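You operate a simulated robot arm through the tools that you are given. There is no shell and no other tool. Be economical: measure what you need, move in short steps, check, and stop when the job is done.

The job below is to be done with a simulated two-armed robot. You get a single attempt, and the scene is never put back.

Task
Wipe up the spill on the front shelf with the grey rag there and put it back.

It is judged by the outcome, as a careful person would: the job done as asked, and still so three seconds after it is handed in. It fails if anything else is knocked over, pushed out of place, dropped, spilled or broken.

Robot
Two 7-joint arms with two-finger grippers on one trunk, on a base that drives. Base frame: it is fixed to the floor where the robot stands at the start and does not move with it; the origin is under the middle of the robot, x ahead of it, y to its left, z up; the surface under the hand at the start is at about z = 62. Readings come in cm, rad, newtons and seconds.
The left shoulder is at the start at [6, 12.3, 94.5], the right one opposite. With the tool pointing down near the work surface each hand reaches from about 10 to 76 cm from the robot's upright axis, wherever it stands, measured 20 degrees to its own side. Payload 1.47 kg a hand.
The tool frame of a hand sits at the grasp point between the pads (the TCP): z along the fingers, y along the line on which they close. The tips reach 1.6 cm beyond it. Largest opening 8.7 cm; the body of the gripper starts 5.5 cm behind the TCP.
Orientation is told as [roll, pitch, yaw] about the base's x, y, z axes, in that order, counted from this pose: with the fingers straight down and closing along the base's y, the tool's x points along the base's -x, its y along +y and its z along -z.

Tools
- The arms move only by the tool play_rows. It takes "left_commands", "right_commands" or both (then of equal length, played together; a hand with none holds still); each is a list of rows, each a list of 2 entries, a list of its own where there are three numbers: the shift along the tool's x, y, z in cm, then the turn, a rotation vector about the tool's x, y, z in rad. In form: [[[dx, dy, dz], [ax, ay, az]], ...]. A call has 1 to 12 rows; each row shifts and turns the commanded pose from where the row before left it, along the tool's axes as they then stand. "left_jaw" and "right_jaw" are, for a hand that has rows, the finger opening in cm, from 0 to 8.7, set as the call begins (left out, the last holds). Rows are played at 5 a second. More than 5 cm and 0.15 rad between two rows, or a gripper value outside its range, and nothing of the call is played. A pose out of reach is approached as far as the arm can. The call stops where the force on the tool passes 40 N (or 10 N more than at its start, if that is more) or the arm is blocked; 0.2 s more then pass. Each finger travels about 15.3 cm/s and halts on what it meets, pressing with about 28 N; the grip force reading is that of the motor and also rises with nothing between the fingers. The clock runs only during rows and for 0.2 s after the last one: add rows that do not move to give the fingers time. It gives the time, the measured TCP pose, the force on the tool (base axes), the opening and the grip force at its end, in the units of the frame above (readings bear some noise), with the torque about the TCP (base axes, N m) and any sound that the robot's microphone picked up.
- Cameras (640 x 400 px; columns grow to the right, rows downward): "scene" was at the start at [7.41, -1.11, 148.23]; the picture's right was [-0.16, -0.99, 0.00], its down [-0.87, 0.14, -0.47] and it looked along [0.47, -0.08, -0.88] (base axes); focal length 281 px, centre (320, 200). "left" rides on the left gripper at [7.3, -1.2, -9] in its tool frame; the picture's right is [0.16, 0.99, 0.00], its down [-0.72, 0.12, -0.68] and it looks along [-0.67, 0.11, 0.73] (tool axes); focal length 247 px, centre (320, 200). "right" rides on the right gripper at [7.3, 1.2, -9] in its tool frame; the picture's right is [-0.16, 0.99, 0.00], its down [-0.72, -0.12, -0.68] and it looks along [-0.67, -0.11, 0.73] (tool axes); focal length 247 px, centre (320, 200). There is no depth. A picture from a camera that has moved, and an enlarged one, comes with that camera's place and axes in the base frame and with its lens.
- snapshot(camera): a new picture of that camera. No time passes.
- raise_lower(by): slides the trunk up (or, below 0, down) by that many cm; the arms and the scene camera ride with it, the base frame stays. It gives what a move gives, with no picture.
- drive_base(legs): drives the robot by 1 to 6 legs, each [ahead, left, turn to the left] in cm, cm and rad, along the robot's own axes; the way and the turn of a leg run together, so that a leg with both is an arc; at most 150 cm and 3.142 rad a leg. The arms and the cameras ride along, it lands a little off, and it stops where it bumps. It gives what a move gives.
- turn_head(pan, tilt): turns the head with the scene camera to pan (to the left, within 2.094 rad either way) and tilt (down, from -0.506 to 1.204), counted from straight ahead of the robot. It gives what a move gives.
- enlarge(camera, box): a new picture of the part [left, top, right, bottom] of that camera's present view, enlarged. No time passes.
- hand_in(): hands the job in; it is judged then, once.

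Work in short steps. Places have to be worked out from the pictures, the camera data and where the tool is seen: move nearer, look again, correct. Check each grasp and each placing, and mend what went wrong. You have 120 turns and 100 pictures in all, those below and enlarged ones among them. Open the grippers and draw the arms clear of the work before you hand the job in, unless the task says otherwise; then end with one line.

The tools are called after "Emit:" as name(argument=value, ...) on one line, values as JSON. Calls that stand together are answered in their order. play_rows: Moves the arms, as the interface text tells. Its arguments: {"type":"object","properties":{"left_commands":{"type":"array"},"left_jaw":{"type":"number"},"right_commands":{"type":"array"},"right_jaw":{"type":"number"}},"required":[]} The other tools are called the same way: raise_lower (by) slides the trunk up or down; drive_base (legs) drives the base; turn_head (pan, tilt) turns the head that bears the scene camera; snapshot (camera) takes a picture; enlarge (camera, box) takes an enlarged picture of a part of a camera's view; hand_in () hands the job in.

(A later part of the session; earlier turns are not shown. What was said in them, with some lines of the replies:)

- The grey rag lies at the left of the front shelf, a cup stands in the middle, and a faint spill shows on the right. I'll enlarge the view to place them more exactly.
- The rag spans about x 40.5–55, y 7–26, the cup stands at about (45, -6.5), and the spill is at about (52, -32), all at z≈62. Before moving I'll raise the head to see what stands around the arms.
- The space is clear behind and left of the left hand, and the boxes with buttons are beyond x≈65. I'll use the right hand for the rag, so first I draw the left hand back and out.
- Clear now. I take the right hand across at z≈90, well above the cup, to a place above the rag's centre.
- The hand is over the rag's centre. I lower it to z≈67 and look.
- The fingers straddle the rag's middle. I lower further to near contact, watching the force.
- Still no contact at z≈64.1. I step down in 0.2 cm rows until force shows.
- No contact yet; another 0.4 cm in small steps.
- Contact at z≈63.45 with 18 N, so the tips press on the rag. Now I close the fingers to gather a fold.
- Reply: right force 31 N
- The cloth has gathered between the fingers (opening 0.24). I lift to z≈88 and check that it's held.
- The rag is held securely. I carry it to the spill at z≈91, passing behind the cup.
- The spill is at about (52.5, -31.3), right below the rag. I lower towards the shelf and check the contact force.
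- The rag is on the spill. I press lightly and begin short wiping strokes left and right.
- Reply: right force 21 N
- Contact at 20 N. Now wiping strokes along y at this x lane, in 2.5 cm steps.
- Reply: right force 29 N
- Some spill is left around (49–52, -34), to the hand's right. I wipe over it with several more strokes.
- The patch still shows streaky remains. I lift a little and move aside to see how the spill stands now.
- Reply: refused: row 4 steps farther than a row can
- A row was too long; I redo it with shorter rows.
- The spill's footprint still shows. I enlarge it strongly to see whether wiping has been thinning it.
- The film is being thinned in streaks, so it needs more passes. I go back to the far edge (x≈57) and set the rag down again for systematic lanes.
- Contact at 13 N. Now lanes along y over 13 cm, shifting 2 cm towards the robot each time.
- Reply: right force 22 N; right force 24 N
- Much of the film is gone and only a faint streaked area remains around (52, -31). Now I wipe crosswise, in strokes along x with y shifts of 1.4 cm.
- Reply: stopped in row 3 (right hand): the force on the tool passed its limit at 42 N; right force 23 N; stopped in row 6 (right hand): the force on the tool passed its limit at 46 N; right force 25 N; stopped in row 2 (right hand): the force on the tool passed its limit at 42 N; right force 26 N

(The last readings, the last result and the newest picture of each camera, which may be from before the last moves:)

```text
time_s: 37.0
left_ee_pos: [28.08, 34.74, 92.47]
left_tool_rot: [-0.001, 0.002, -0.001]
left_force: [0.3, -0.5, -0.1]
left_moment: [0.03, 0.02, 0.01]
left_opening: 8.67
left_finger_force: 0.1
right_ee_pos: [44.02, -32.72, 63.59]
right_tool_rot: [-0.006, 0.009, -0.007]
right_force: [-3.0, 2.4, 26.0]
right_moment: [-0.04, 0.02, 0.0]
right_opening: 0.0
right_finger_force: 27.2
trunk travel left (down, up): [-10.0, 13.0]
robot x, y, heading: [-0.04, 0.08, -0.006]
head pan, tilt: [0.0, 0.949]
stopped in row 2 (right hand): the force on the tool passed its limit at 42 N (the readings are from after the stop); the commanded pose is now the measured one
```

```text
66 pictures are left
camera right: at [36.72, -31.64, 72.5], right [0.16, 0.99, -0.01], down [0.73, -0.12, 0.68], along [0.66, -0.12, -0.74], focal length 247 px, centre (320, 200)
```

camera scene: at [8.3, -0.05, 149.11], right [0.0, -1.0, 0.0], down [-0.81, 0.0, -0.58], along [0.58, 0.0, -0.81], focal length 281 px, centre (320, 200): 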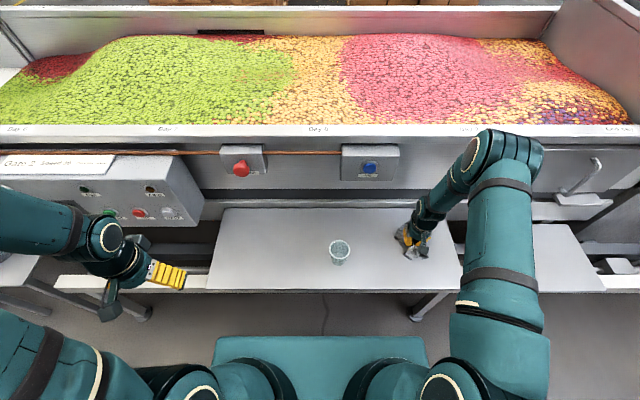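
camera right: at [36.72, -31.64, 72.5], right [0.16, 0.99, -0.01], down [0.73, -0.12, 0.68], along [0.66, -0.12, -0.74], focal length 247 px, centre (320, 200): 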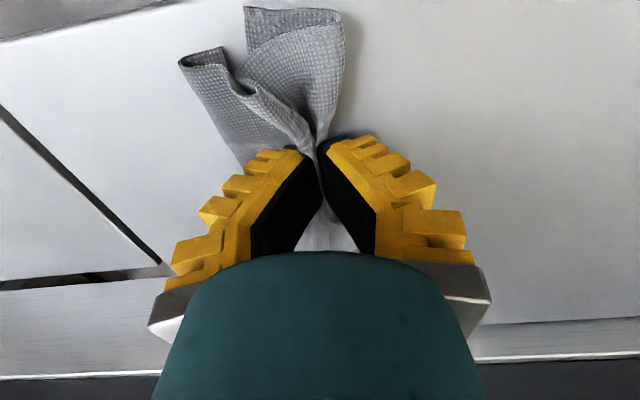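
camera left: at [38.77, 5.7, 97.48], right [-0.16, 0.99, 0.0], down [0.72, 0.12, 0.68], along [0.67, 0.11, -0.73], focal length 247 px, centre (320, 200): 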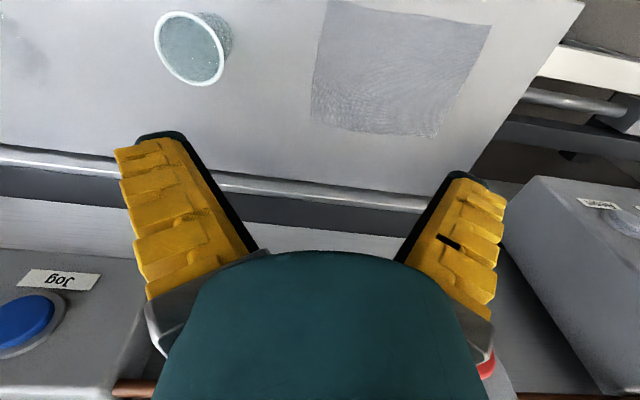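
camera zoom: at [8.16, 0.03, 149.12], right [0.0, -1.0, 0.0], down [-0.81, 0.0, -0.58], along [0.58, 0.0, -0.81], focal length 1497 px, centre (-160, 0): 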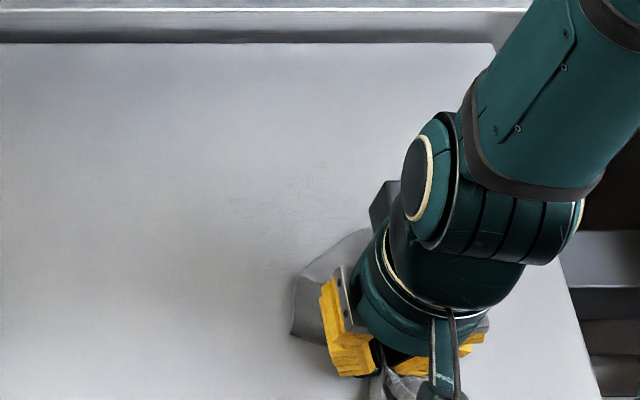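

Only faint marks remain around x 50–56, y -25 to -33, and the long x strokes ran into the force limit. I ease off, move to x≈57 and repeat lanes along y with smaller shifts.

Emit:
play_rows(right_commands=[[[0, 0, -1.5], [0, 0, 0]], [[-3.4, 0, 0], [0, 0, 0]], [[-3.4, 0, 0], [0, 0, 0]], [[-3.4, -1.6, 0], [0, 0, 0]], [[-3.2, -1.6, 0], [0, 0, 0]], [[0, 0, 1.0], [0, 0, 0]], [[0, 0, 0.45], [0, 0, 0]], [[0, 0, 0], [0, 0, 0]]])

Emit:
play_rows(right_commands=[[[0, 4.3, 0], [0, 0, 0]], [[0, 4.3, 0], [0, 0, 0]], [[0, 4.3, 0], [0, 0, 0]], [[1.4, 0, 0], [0, 0, 0]], [[0, -4.3, 0], [0, 0, 0]], [[0, -4.3, 0], [0, 0, 0]], [[0, -4.3, 0], [0, 0, 0]], [[1.4, 0, 0], [0, 0, 0]], [[0, 4.3, 0], [0, 0, 0]], [[0, 4.3, 0], [0, 0, 0]], [[0, 4.3, 0], [0, 0, 0]], [[1.4, 0, 0], [0, 0, 0]]])

Emit:
play_rows(right_commands=[[[0, -4.3, 0], [0, 0, 0]], [[0, -4.3, 0], [0, 0, 0]], [[0, -4.3, 0], [0, 0, 0]], [[1.4, 0, 0], [0, 0, 0]], [[0, 4.3, 0], [0, 0, 0]], [[0, 4.3, 0], [0, 0, 0]], [[0, 4.3, 0], [0, 0, 0]], [[1.4, 0, 0], [0, 0, 0]], [[0, -4.3, 0], [0, 0, 0]], [[0, -4.3, 0], [0, 0, 0]], [[0, -4.3, 0], [0, 0, 0]], [[0, 0, 0], [0, 0, 0]]])

Emit:
enlarge(camera="scene", box=[350, 200, 470, 275])

```text
time_s: 38.8
left_ee_pos: [28.18, 34.83, 92.52]
left_tool_rot: [-0.001, -0.001, -0.002]
left_force: [-0.3, -0.2, -0.3]
left_moment: [0.02, -0.02, 0.02]
left_opening: 8.7
left_finger_force: 0.1
right_ee_pos: [57.43, -36.04, 63.6]
right_tool_rot: [-0.005, 0.005, -0.008]
right_force: [-0.4, -0.4, 26.3]
right_moment: [-0.09, 0.18, 0.02]
right_opening: 0.01
right_finger_force: 28.7
trunk travel left (down, up): [-10.0, 13.0]
robot x, y, heading: [0.04, 0.29, -0.001]
head pan, tilt: [0.0, 0.949]
```

```text
time_s: 39.8
left_ee_pos: [28.11, 34.79, 92.37]
left_tool_rot: [0.002, 0.002, 0.001]
left_force: [0.0, -0.4, 0.6]
left_moment: [0.0, 0.03, -0.02]
left_opening: 8.69
left_finger_force: 0.2
right_ee_pos: [56.45, -22.84, 63.55]
right_tool_rot: [-0.004, -0.001, -0.004]
right_force: [-3.9, 0.1, 20.1]
right_moment: [-0.03, 0.19, -0.02]
right_opening: 0.02
right_finger_force: 28.1
trunk travel left (down, up): [-10.0, 13.0]
robot x, y, heading: [-0.02, -0.04, 0.001]
head pan, tilt: [0.0, 0.949]
stopped in row 5 (right hand): the force on the tool passed its limit at 40 N (the readings are from after the stop); the commanded pose is now the measured one
```

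```text
time_s: 42.4
left_ee_pos: [28.2, 34.81, 92.48]
left_tool_rot: [0.001, 0.0, -0.003]
left_force: [-0.1, 0.5, -0.1]
left_moment: [-0.02, 0.0, -0.01]
left_opening: 8.69
left_finger_force: 0.1
right_ee_pos: [53.54, -36.06, 63.64]
right_tool_rot: [-0.005, 0.001, -0.003]
right_force: [-3.4, 2.8, 15.9]
right_moment: [-0.04, 0.12, -0.03]
right_opening: 0.01
right_finger_force: 28.3
trunk travel left (down, up): [-10.0, 13.0]
robot x, y, heading: [-0.2, 0.36, -0.003]
head pan, tilt: [0.0, 0.949]
```

```text
5.33 times, centred on (410, 238) of scene
camera zoom: at [8.18, 0.02, 149.11], right [0.0, -1.0, 0.0], down [-0.81, 0.0, -0.58], along [0.58, 0.0, -0.81], focal length 1497 px, centre (-160, 0)
```

zoom: 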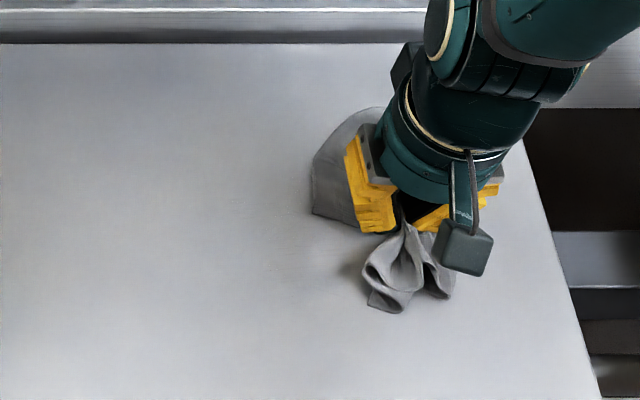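

That side looks clean. I run a few more lanes across x 52–47 with y strokes, then lift away and inspect.

Emit:
play_rows(right_commands=[[[1.4, 0, -0.02], [0, 0, 0]], [[0, 4.0, 0], [0, 0, 0]], [[0, 4.0, 0], [0, 0, 0]], [[0, 3.0, 0], [0, 0, 0]], [[1.4, 0, 0], [0, 0, 0]], [[0, -4, 0], [0, 0, 0]], [[0, -4, 0], [0, 0, 0]], [[0, -4, 0], [0, 0, 0]], [[1.4, 0, 0], [0, 0, 0]], [[0, 4.0, 0], [0, 0, 0]], [[0, 4.0, 0], [0, 0, 0]], [[0, 3.0, 0], [0, 0, 0]]])

Emit:
play_rows(right_commands=[[[1.4, 0, -0.02], [0, 0, 0]], [[0, -4, 0], [0, 0, 0]], [[0, -4, 0], [0, 0, 0]], [[0, -4, 0], [0, 0, 0]], [[0, 0, -4], [0, 0, 0]], [[0, 0, -4], [0, 0, 0]], [[0, 0, -4], [0, 0, 0]], [[0, 0, -4], [0, 0, 0]], [[0, -3, 0], [0, 0, 0]], [[3, 0, 0], [0, 0, 0]], [[3, 0, 0], [0, 0, 0]], [[0, 0, 0], [0, 0, 0]]])

Emit:
enlarge(camera="scene", box=[350, 200, 470, 275])

Emit:
snapshot(camera="right")

```text
time_s: 45.0
left_ee_pos: [28.09, 34.78, 92.46]
left_tool_rot: [-0.002, -0.002, -0.003]
left_force: [0.7, 0.2, -0.4]
left_moment: [0.02, -0.01, -0.01]
left_opening: 8.68
left_finger_force: 0.2
right_ee_pos: [49.56, -25.81, 63.61]
right_tool_rot: [-0.005, 0.002, -0.004]
right_force: [-0.8, -6.5, 25.9]
right_moment: [-0.15, 0.1, 0.04]
right_opening: 0.1
right_finger_force: 28.0
trunk travel left (down, up): [-10.0, 13.0]
robot x, y, heading: [-0.09, 0.12, 0.002]
head pan, tilt: [0.0, 0.949]
```

```text
time_s: 47.6
left_ee_pos: [28.25, 34.84, 92.48]
left_tool_rot: [-0.001, -0.001, -0.001]
left_force: [0.0, 0.1, -0.5]
left_moment: [0.01, -0.02, -0.01]
left_opening: 8.68
left_finger_force: 0.1
right_ee_pos: [41.89, -40.77, 79.83]
right_tool_rot: [-0.004, 0.0, -0.003]
right_force: [-0.6, -0.1, -0.3]
right_moment: [-0.01, -0.01, 0.0]
right_opening: 0.0
right_finger_force: 28.0
trunk travel left (down, up): [-10.0, 13.0]
robot x, y, heading: [-0.18, -0.13, 0.001]
head pan, tilt: [0.0, 0.949]
```

```text
5.33 times, centred on (410, 238) of scene
camera zoom: at [8.33, -0.06, 149.11], right [0.0, -1.0, 0.0], down [-0.81, 0.0, -0.58], along [0.58, 0.0, -0.81], focal length 1497 px, centre (-160, 0)
```

zoom: 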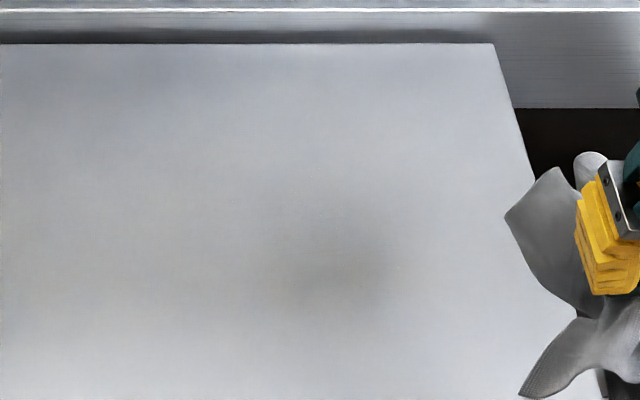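

```text
63 pictures are left
camera right: at [34.61, -39.67, 88.69], right [0.16, 0.99, 0.0], down [0.72, -0.12, 0.68], along [0.67, -0.11, -0.73], focal length 247 px, centre (320, 200)
```

right: 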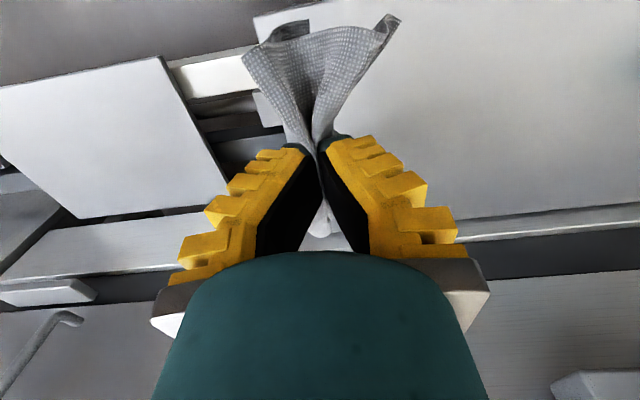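

The streaks are gone and only a soft shadow remains. One close enlargement to be sure.

Emit:
enlarge(camera="scene", box=[385, 220, 433, 250])

Emit:
enlarge(camera="right", box=[340, 30, 520, 150])

```text
13.33 times, centred on (409, 235) of scene
camera zoom: at [8.33, -0.06, 149.11], right [0.0, -1.0, 0.0], down [-0.81, 0.0, -0.58], along [0.58, 0.0, -0.81], focal length 3742 px, centre (-867, -267)
```

zoom: 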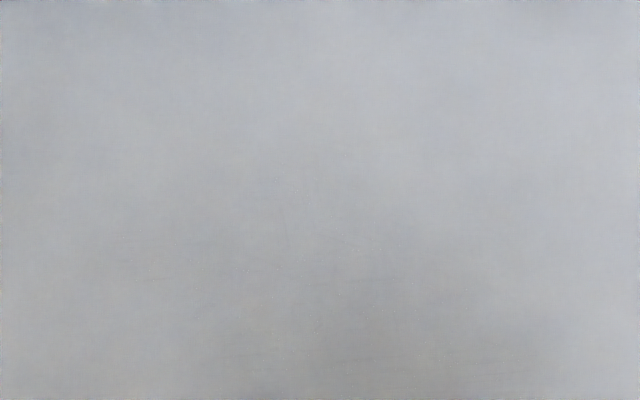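

```text
3.33 times, centred on (430, 90) of right
camera zoom: at [34.61, -39.67, 88.69], right [0.16, 0.99, 0.0], down [0.72, -0.12, 0.68], along [0.67, -0.11, -0.73], focal length 823 px, centre (-47, 567)
```

zoom: 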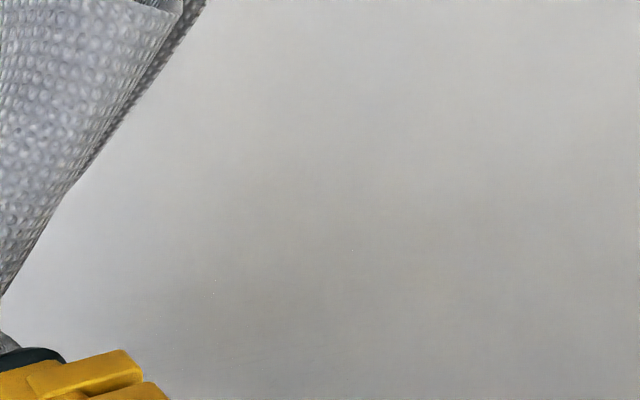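

Nearly clean; only the faintest traces are left around (50, -33). One more round over x 53–47 to finish.

Emit:
play_rows(right_commands=[[[-4, 0, 0], [0, 0, 0]], [[-4, 0, 0], [0, 0, 0]], [[-3.5, 0.8, 0], [0, 0, 0]], [[0, 1, 4], [0, 0, 0]], [[0, 1, 4], [0, 0, 0]], [[0, 0, 4], [0, 0, 0]], [[0, 0, 3.8], [0, 0, 0]], [[0, 0, 0.4], [0, 0, 0]], [[0, 0, 0], [0, 0, 0]]])

Emit:
play_rows(right_commands=[[[0, 4.0, 0], [0, 0, 0]], [[0, 4.0, 0], [0, 0, 0]], [[0, 3.0, 0], [0, 0, 0]], [[1.3, 0, 0], [0, 0, 0]], [[0, -4, 0], [0, 0, 0]], [[0, -4, 0], [0, 0, 0]], [[0, -4, 0], [0, 0, 0]], [[1.3, 0, 0], [0, 0, 0]], [[0, 4.0, 0], [0, 0, 0]], [[0, 4.0, 0], [0, 0, 0]], [[0, 3.0, 0], [0, 0, 0]], [[0, 0, 0], [0, 0, 0]]])

Emit:
play_rows(right_commands=[[[1.3, 0, 0], [0, 0, 0]], [[0, -4, 0], [0, 0, 0]], [[0, -4, 0], [0, 0, 0]], [[0, -4, 0], [0, 0, 0]], [[1.3, 0, 0], [0, 0, 0]], [[0, 4.0, 0], [0, 0, 0]], [[0, 4.0, 0], [0, 0, 0]], [[0, 3.0, 0], [0, 0, 0]], [[1.3, 0, 0], [0, 0, 0]], [[0, -4, 0], [0, 0, 0]], [[0, -4, 0], [0, 0, 0]], [[0, -4, 0], [0, 0, 0]]])

Emit:
play_rows(right_commands=[[[0, 0, -4], [0, 0, 0]], [[0, 0, -4], [0, 0, 0]], [[0, 0, -4], [0, 0, 0]], [[0, 0, -4], [0, 0, 0]], [[0, -3, -4], [0, 0, 0]], [[0, 0, -4], [0, 0, 0]], [[0, 0, -4], [0, 0, 0]], [[0, 0, 0], [0, 0, 0]]])

Emit:
enlarge(camera="scene", box=[375, 215, 439, 255])

Emit:
snapshot(camera="right")

Emit:
snapshot(camera="scene")

```text
time_s: 49.5
left_ee_pos: [28.17, 34.75, 92.39]
left_tool_rot: [-0.002, -0.003, -0.002]
left_force: [-0.6, 0.8, 0.1]
left_moment: [0.02, 0.01, 0.03]
left_opening: 8.74
left_finger_force: 0.0
right_ee_pos: [53.44, -38.09, 63.71]
right_tool_rot: [-0.006, -0.008, -0.004]
right_force: [-6.6, 2.1, 27.6]
right_moment: [0.14, 0.11, 0.06]
right_opening: 0.12
right_finger_force: 28.1
trunk travel left (down, up): [-10.0, 13.0]
robot x, y, heading: [0.1, -0.15, 0.001]
head pan, tilt: [0.0, 0.949]
stopped in row 9 (right hand): the force on the tool passed its limit at 42 N (the readings are from after the stop); the commanded pose is now the measured one
```

```text
time_s: 50.2
left_ee_pos: [27.99, 34.84, 92.42]
left_tool_rot: [-0.002, 0.0, -0.001]
left_force: [1.0, 0.0, -0.4]
left_moment: [0.03, 0.0, -0.02]
left_opening: 8.69
left_finger_force: 0.0
right_ee_pos: [54.13, -29.74, 63.46]
right_tool_rot: [-0.009, -0.012, -0.003]
right_force: [-6.4, 4.9, 26.9]
right_moment: [0.21, 0.12, 0.03]
right_opening: 0.3
right_finger_force: 28.1
trunk travel left (down, up): [-10.0, 13.0]
robot x, y, heading: [0.02, 0.15, -0.002]
head pan, tilt: [0.0, 0.949]
stopped in row 3 (right hand): the force on the tool passed its limit at 42 N (the readings are from after the stop); the commanded pose is now the measured one
```

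```text
time_s: 51.7
left_ee_pos: [28.04, 34.83, 92.43]
left_tool_rot: [-0.002, 0.0, 0.0]
left_force: [-0.9, 0.3, 0.3]
left_moment: [0.0, -0.01, 0.0]
left_opening: 8.7
left_finger_force: 0.1
right_ee_pos: [51.21, -37.15, 63.56]
right_tool_rot: [-0.013, -0.013, -0.007]
right_force: [-3.6, 7.6, 27.2]
right_moment: [0.24, 0.07, 0.02]
right_opening: 0.3
right_finger_force: 28.2
trunk travel left (down, up): [-10.0, 13.0]
robot x, y, heading: [0.04, -0.29, 0.0]
head pan, tilt: [0.0, 0.949]
stopped in row 7 (right hand): the force on the tool passed its limit at 42 N (the readings are from after the stop); the commanded pose is now the measured one
```

```text
time_s: 53.5
left_ee_pos: [28.22, 34.62, 92.45]
left_tool_rot: [-0.001, 0.0, 0.0]
left_force: [-0.1, 0.0, -0.2]
left_moment: [-0.01, -0.02, -0.01]
left_opening: 8.7
left_finger_force: 0.1
right_ee_pos: [50.9, -40.16, 91.3]
right_tool_rot: [-0.012, -0.01, -0.007]
right_force: [-0.2, 0.0, -0.6]
right_moment: [-0.03, -0.02, -0.02]
right_opening: 0.0
right_finger_force: 28.3
trunk travel left (down, up): [-10.0, 13.0]
robot x, y, heading: [0.19, -0.31, 0.002]
head pan, tilt: [0.0, 0.949]
```

```text
10.00 times, centred on (407, 235) of scene
camera zoom: at [8.34, -0.14, 149.1], right [0.0, -1.0, 0.0], down [-0.81, 0.0, -0.58], along [0.58, 0.0, -0.81], focal length 2806 px, centre (-550, -150)
```

zoom: 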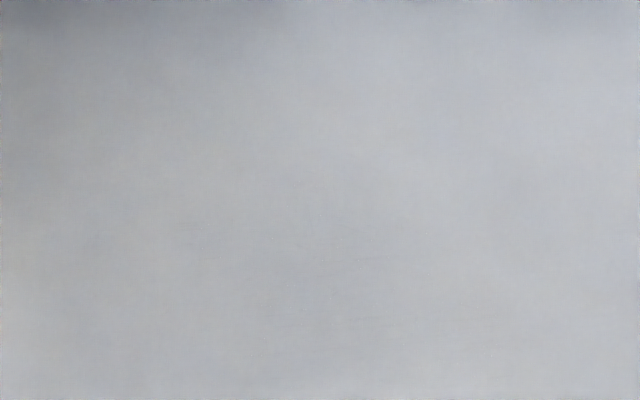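

```text
59 pictures are left
camera right: at [43.44, -38.96, 100.11], right [0.17, 0.99, -0.01], down [0.72, -0.11, 0.69], along [0.68, -0.12, -0.72], focal length 247 px, centre (320, 200)
```

right: 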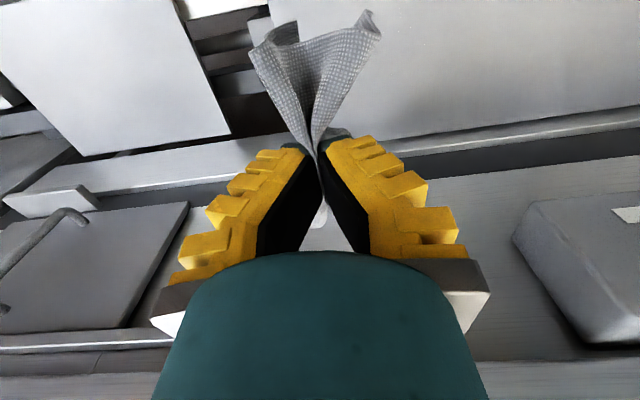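

```text
58 pictures are left
camera scene: at [8.34, -0.14, 149.1], right [0.0, -1.0, 0.0], down [-0.81, 0.0, -0.58], along [0.58, 0.0, -0.81], focal length 281 px, centre (320, 200)
```

scene: 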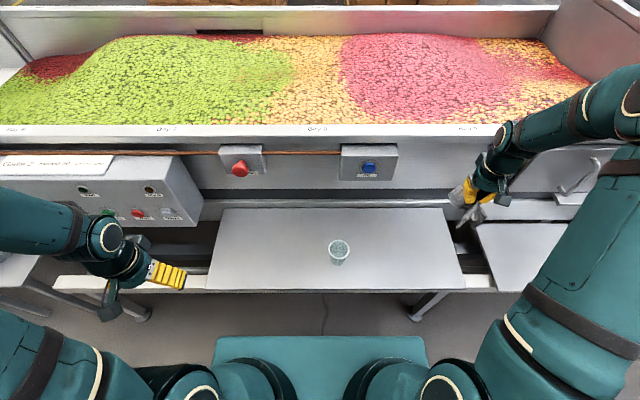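

The shelf is clean. I carry the rag back over at z≈92, between the cup and the boxes, to its original place.

Emit:
play_rows(right_commands=[[[-0.2, 4.7, -0.5], [0, 0, 0]], [[-0.2, 4.7, -0.5], [0, 0, 0]], [[-0.1, 4.7, 0], [0, 0, 0]], [[0, 4.7, 0], [0, 0, 0]], [[0, 4.7, 0], [0, 0, 0]], [[0, 4.7, 0], [0, 0, 0]], [[0, 4.7, 0], [0, 0, 0]], [[0, 4.7, 0], [0, 0, 0]], [[0.5, 4.7, 0], [0, 0, 0]], [[1, 4.7, 0], [0, 0, 0]], [[1, 4.7, 0], [0, 0, 0]], [[1, 4.7, 0], [0, 0, 0]]])

Emit:
snapshot(camera="right")

Emit:
snapshot(camera="scene")

```text
time_s: 56.1
left_ee_pos: [28.06, 34.68, 92.42]
left_tool_rot: [-0.001, 0.0, -0.002]
left_force: [-0.1, 0.6, 0.1]
left_moment: [0.0, 0.02, -0.03]
left_opening: 8.7
left_finger_force: 0.1
right_ee_pos: [48.47, 16.44, 91.36]
right_tool_rot: [-0.011, -0.01, -0.007]
right_force: [-0.1, 0.1, -0.4]
right_moment: [-0.04, 0.08, -0.01]
right_opening: 0.0
right_finger_force: 29.5
trunk travel left (down, up): [-10.0, 13.0]
robot x, y, heading: [-0.17, -0.56, 0.001]
head pan, tilt: [0.0, 0.949]
```

```text
57 pictures are left
camera right: at [41.05, 17.67, 100.21], right [0.17, 0.99, -0.01], down [0.72, -0.11, 0.69], along [0.68, -0.12, -0.72], focal length 247 px, centre (320, 200)
```

right: 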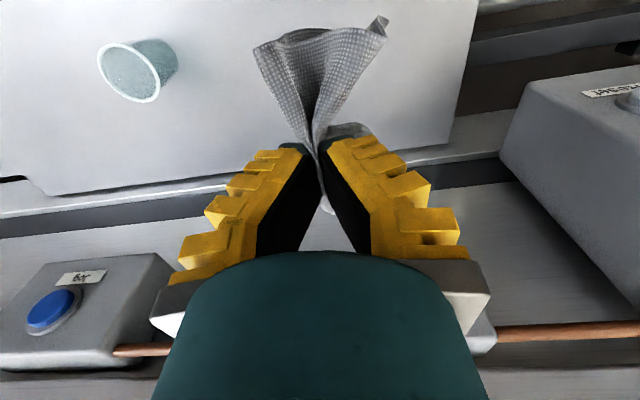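

```text
56 pictures are left
camera scene: at [8.28, -0.04, 149.11], right [0.0, -1.0, 0.0], down [-0.81, 0.0, -0.58], along [0.58, 0.0, -0.81], focal length 281 px, centre (320, 200)
```

scene: 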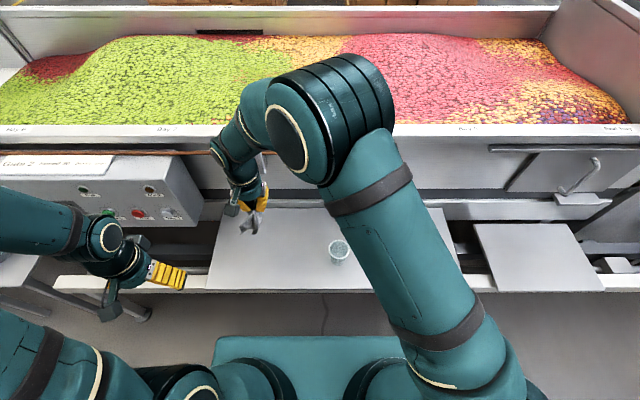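

The rag is above its old place. I lower it to the shelf, just short of pressing.

Emit:
play_rows(right_commands=[[[0.7, 0, 4], [0, 0, 0]], [[0, 0, 4], [0, 0, 0]], [[0, 0, 4], [0, 0, 0]], [[0, 0, 4], [0, 0, 0]], [[0, 0, 4], [0, 0, 0]], [[0, 0, 3.5], [0, 0, 0]], [[0, 0, 2], [0, 0, 0]], [[0, 0, 1.2], [0, 0, 0]], [[0, 0, 0], [0, 0, 0]]])

Emit:
play_rows(right_commands=[[[0, 0, 0], [0, 0, 0]], [[0, 0, 0], [0, 0, 0]], [[0, 0, 0], [0, 0, 0]], [[0, 0, 0], [0, 0, 0]]], right_jaw=6)

Emit:
snapshot(camera="right")

```text
time_s: 58.1
left_ee_pos: [28.26, 34.64, 92.34]
left_tool_rot: [0.001, 0.0, -0.001]
left_force: [-0.6, -0.2, 0.0]
left_moment: [0.02, -0.01, -0.02]
left_opening: 8.71
left_finger_force: 0.0
right_ee_pos: [47.83, 16.2, 65.16]
right_tool_rot: [-0.013, -0.01, -0.01]
right_force: [-0.3, -0.6, -0.5]
right_moment: [0.02, -0.01, 0.0]
right_opening: 0.0
right_finger_force: 23.1
trunk travel left (down, up): [-10.0, 13.0]
robot x, y, heading: [-0.04, 0.07, -0.005]
head pan, tilt: [0.0, 0.949]
```

```text
time_s: 59.1
left_ee_pos: [28.19, 34.73, 92.28]
left_tool_rot: [0.0, -0.001, -0.003]
left_force: [-0.5, 0.5, -0.4]
left_moment: [0.03, 0.03, -0.01]
left_opening: 8.71
left_finger_force: 0.0
right_ee_pos: [47.86, 16.19, 65.13]
right_tool_rot: [-0.013, -0.01, -0.006]
right_force: [0.5, -0.5, -0.1]
right_moment: [0.0, -0.01, -0.01]
right_opening: 6.44
right_finger_force: 3.5
trunk travel left (down, up): [-10.0, 13.0]
robot x, y, heading: [0.16, 0.1, -0.008]
head pan, tilt: [0.0, 0.949]
```

```text
55 pictures are left
camera right: at [40.44, 17.35, 73.87], right [0.17, 0.99, -0.01], down [0.72, -0.11, 0.69], along [0.68, -0.12, -0.72], focal length 247 px, centre (320, 200)
```

right: 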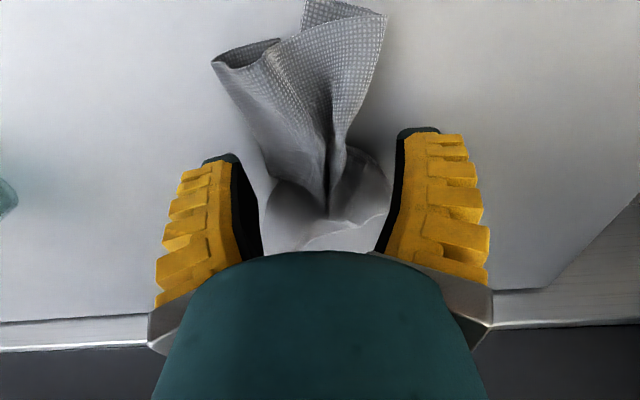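

The fingers are open and the rag rests bunched between them. I open fully, rise and look.

Emit:
play_rows(right_commands=[[[0, 0, 0], [0, 0, 0]], [[0, 0, -2], [0, 0, 0]], [[0, 0, -4], [0, 0, 0]], [[0, 0, -4], [0, 0, 0]], [[0, 0, -4], [0, 0, 0]], [[0, 0, -4], [0, 0, 0]], [[0, 0, -4], [0, 0, 0]], [[0, 0, 0], [0, 0, 0]]], right_jaw=8.7)

Emit:
snapshot(camera="right")

Emit:
enlarge(camera="scene", box=[190, 180, 390, 305])

```text
time_s: 60.9
left_ee_pos: [28.16, 34.78, 92.38]
left_tool_rot: [0.0, 0.0, -0.003]
left_force: [0.4, -0.7, -0.1]
left_moment: [-0.03, 0.01, 0.01]
left_opening: 8.72
left_finger_force: 0.1
right_ee_pos: [47.53, 16.66, 86.79]
right_tool_rot: [-0.012, -0.011, -0.007]
right_force: [0.2, 0.5, 0.0]
right_moment: [0.02, -0.03, -0.02]
right_opening: 8.71
right_finger_force: 0.1
trunk travel left (down, up): [-10.0, 13.0]
robot x, y, heading: [-0.01, -0.01, -0.004]
head pan, tilt: [0.0, 0.949]
```

```text
54 pictures are left
camera right: at [40.1, 17.86, 95.66], right [0.17, 0.99, -0.01], down [0.72, -0.11, 0.69], along [0.68, -0.12, -0.72], focal length 247 px, centre (320, 200)
```

right: 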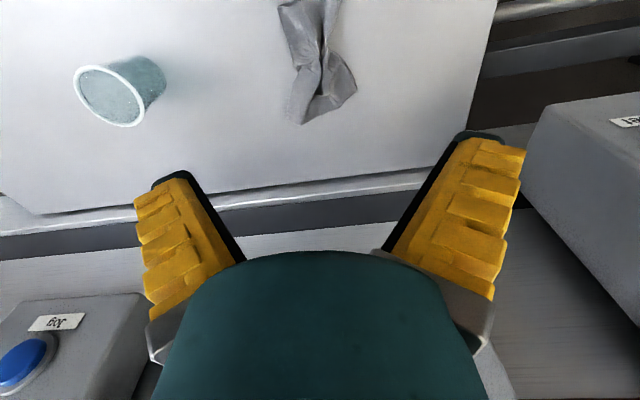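

```text
3.20 times, centred on (290, 242) of scene
camera zoom: at [8.33, -0.13, 149.1], right [0.0, -1.0, 0.0], down [-0.81, 0.0, -0.58], along [0.58, 0.0, -0.81], focal length 898 px, centre (416, 64)
```

zoom: 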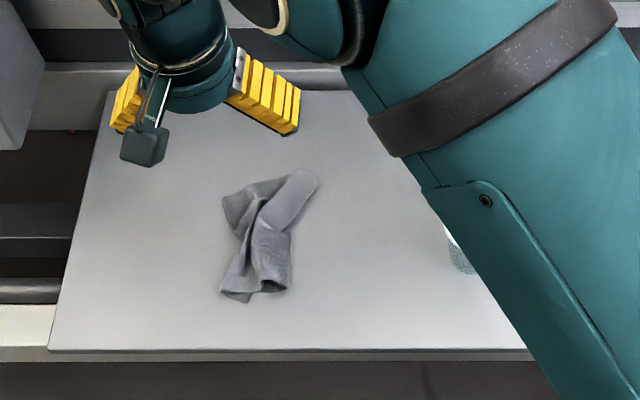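

The rag lies back on its original place, centred at about (48.5, 15.5), and the cup hasn't moved. I draw the right arm back to its own side at height and take a last look.

Emit:
play_rows(right_commands=[[[0, -3, -3.5], [0, 0, 0]], [[0, -4.4, -1.5], [0, 0, 0]], [[0, -4.7, 0], [0, 0, 0]], [[0, -4.7, 0], [0, 0, 0]], [[0, -4.7, 0], [0, 0, 0]], [[0, -4.7, 0], [0, 0, 0]], [[0, -4.7, 0], [0, 0, 0]], [[0, -4.7, 0], [0, 0, 0]], [[0, -4.7, 0], [0, 0, 0]], [[0, -4.7, 0], [0, 0, 0]], [[0, -4.7, 0], [0, 0, 0]], [[0, -3, 0], [0, 0, 0]]])

Emit:
snapshot(camera="scene")

Emit:
enlarge(camera="scene", box=[200, 190, 480, 305])

```text
time_s: 63.5
left_ee_pos: [28.07, 34.64, 92.44]
left_tool_rot: [0.001, 0.001, -0.002]
left_force: [0.3, 0.2, -0.5]
left_moment: [0.01, -0.01, -0.02]
left_opening: 8.69
left_finger_force: 0.1
right_ee_pos: [47.17, -36.23, 92.57]
right_tool_rot: [-0.012, -0.011, -0.007]
right_force: [-0.2, -1.2, -0.3]
right_moment: [0.0, -0.01, 0.0]
right_opening: 8.7
right_finger_force: 0.1
trunk travel left (down, up): [-10.0, 13.0]
robot x, y, heading: [0.05, -0.25, -0.0]
head pan, tilt: [0.0, 0.949]
```

```text
52 pictures are left
camera scene: at [8.28, -0.17, 149.11], right [0.0, -1.0, 0.0], down [-0.81, 0.0, -0.58], along [0.58, 0.0, -0.81], focal length 281 px, centre (320, 200)
```

scene: 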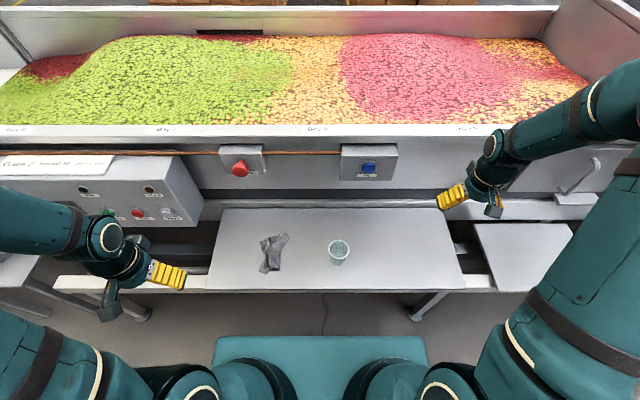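

```text
2.29 times, centred on (340, 248) of scene
camera zoom: at [8.28, -0.17, 149.11], right [0.0, -1.0, 0.0], down [-0.81, 0.0, -0.58], along [0.58, 0.0, -0.81], focal length 641 px, centre (274, 91)
```

zoom: 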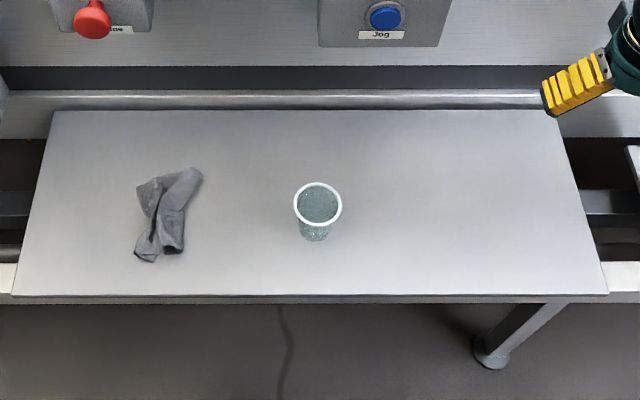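

The spill is gone, the cup is where it was, the rag is back in its place, and both hands are open and clear. I hand the job in.

Emit:
hand_in()

```text
The job is handed in.
```

The spill on the front shelf is wiped up, and the grey rag is back in its original spot, though it lies bunched rather than spread flat as it was; the cup beside it was not moved.
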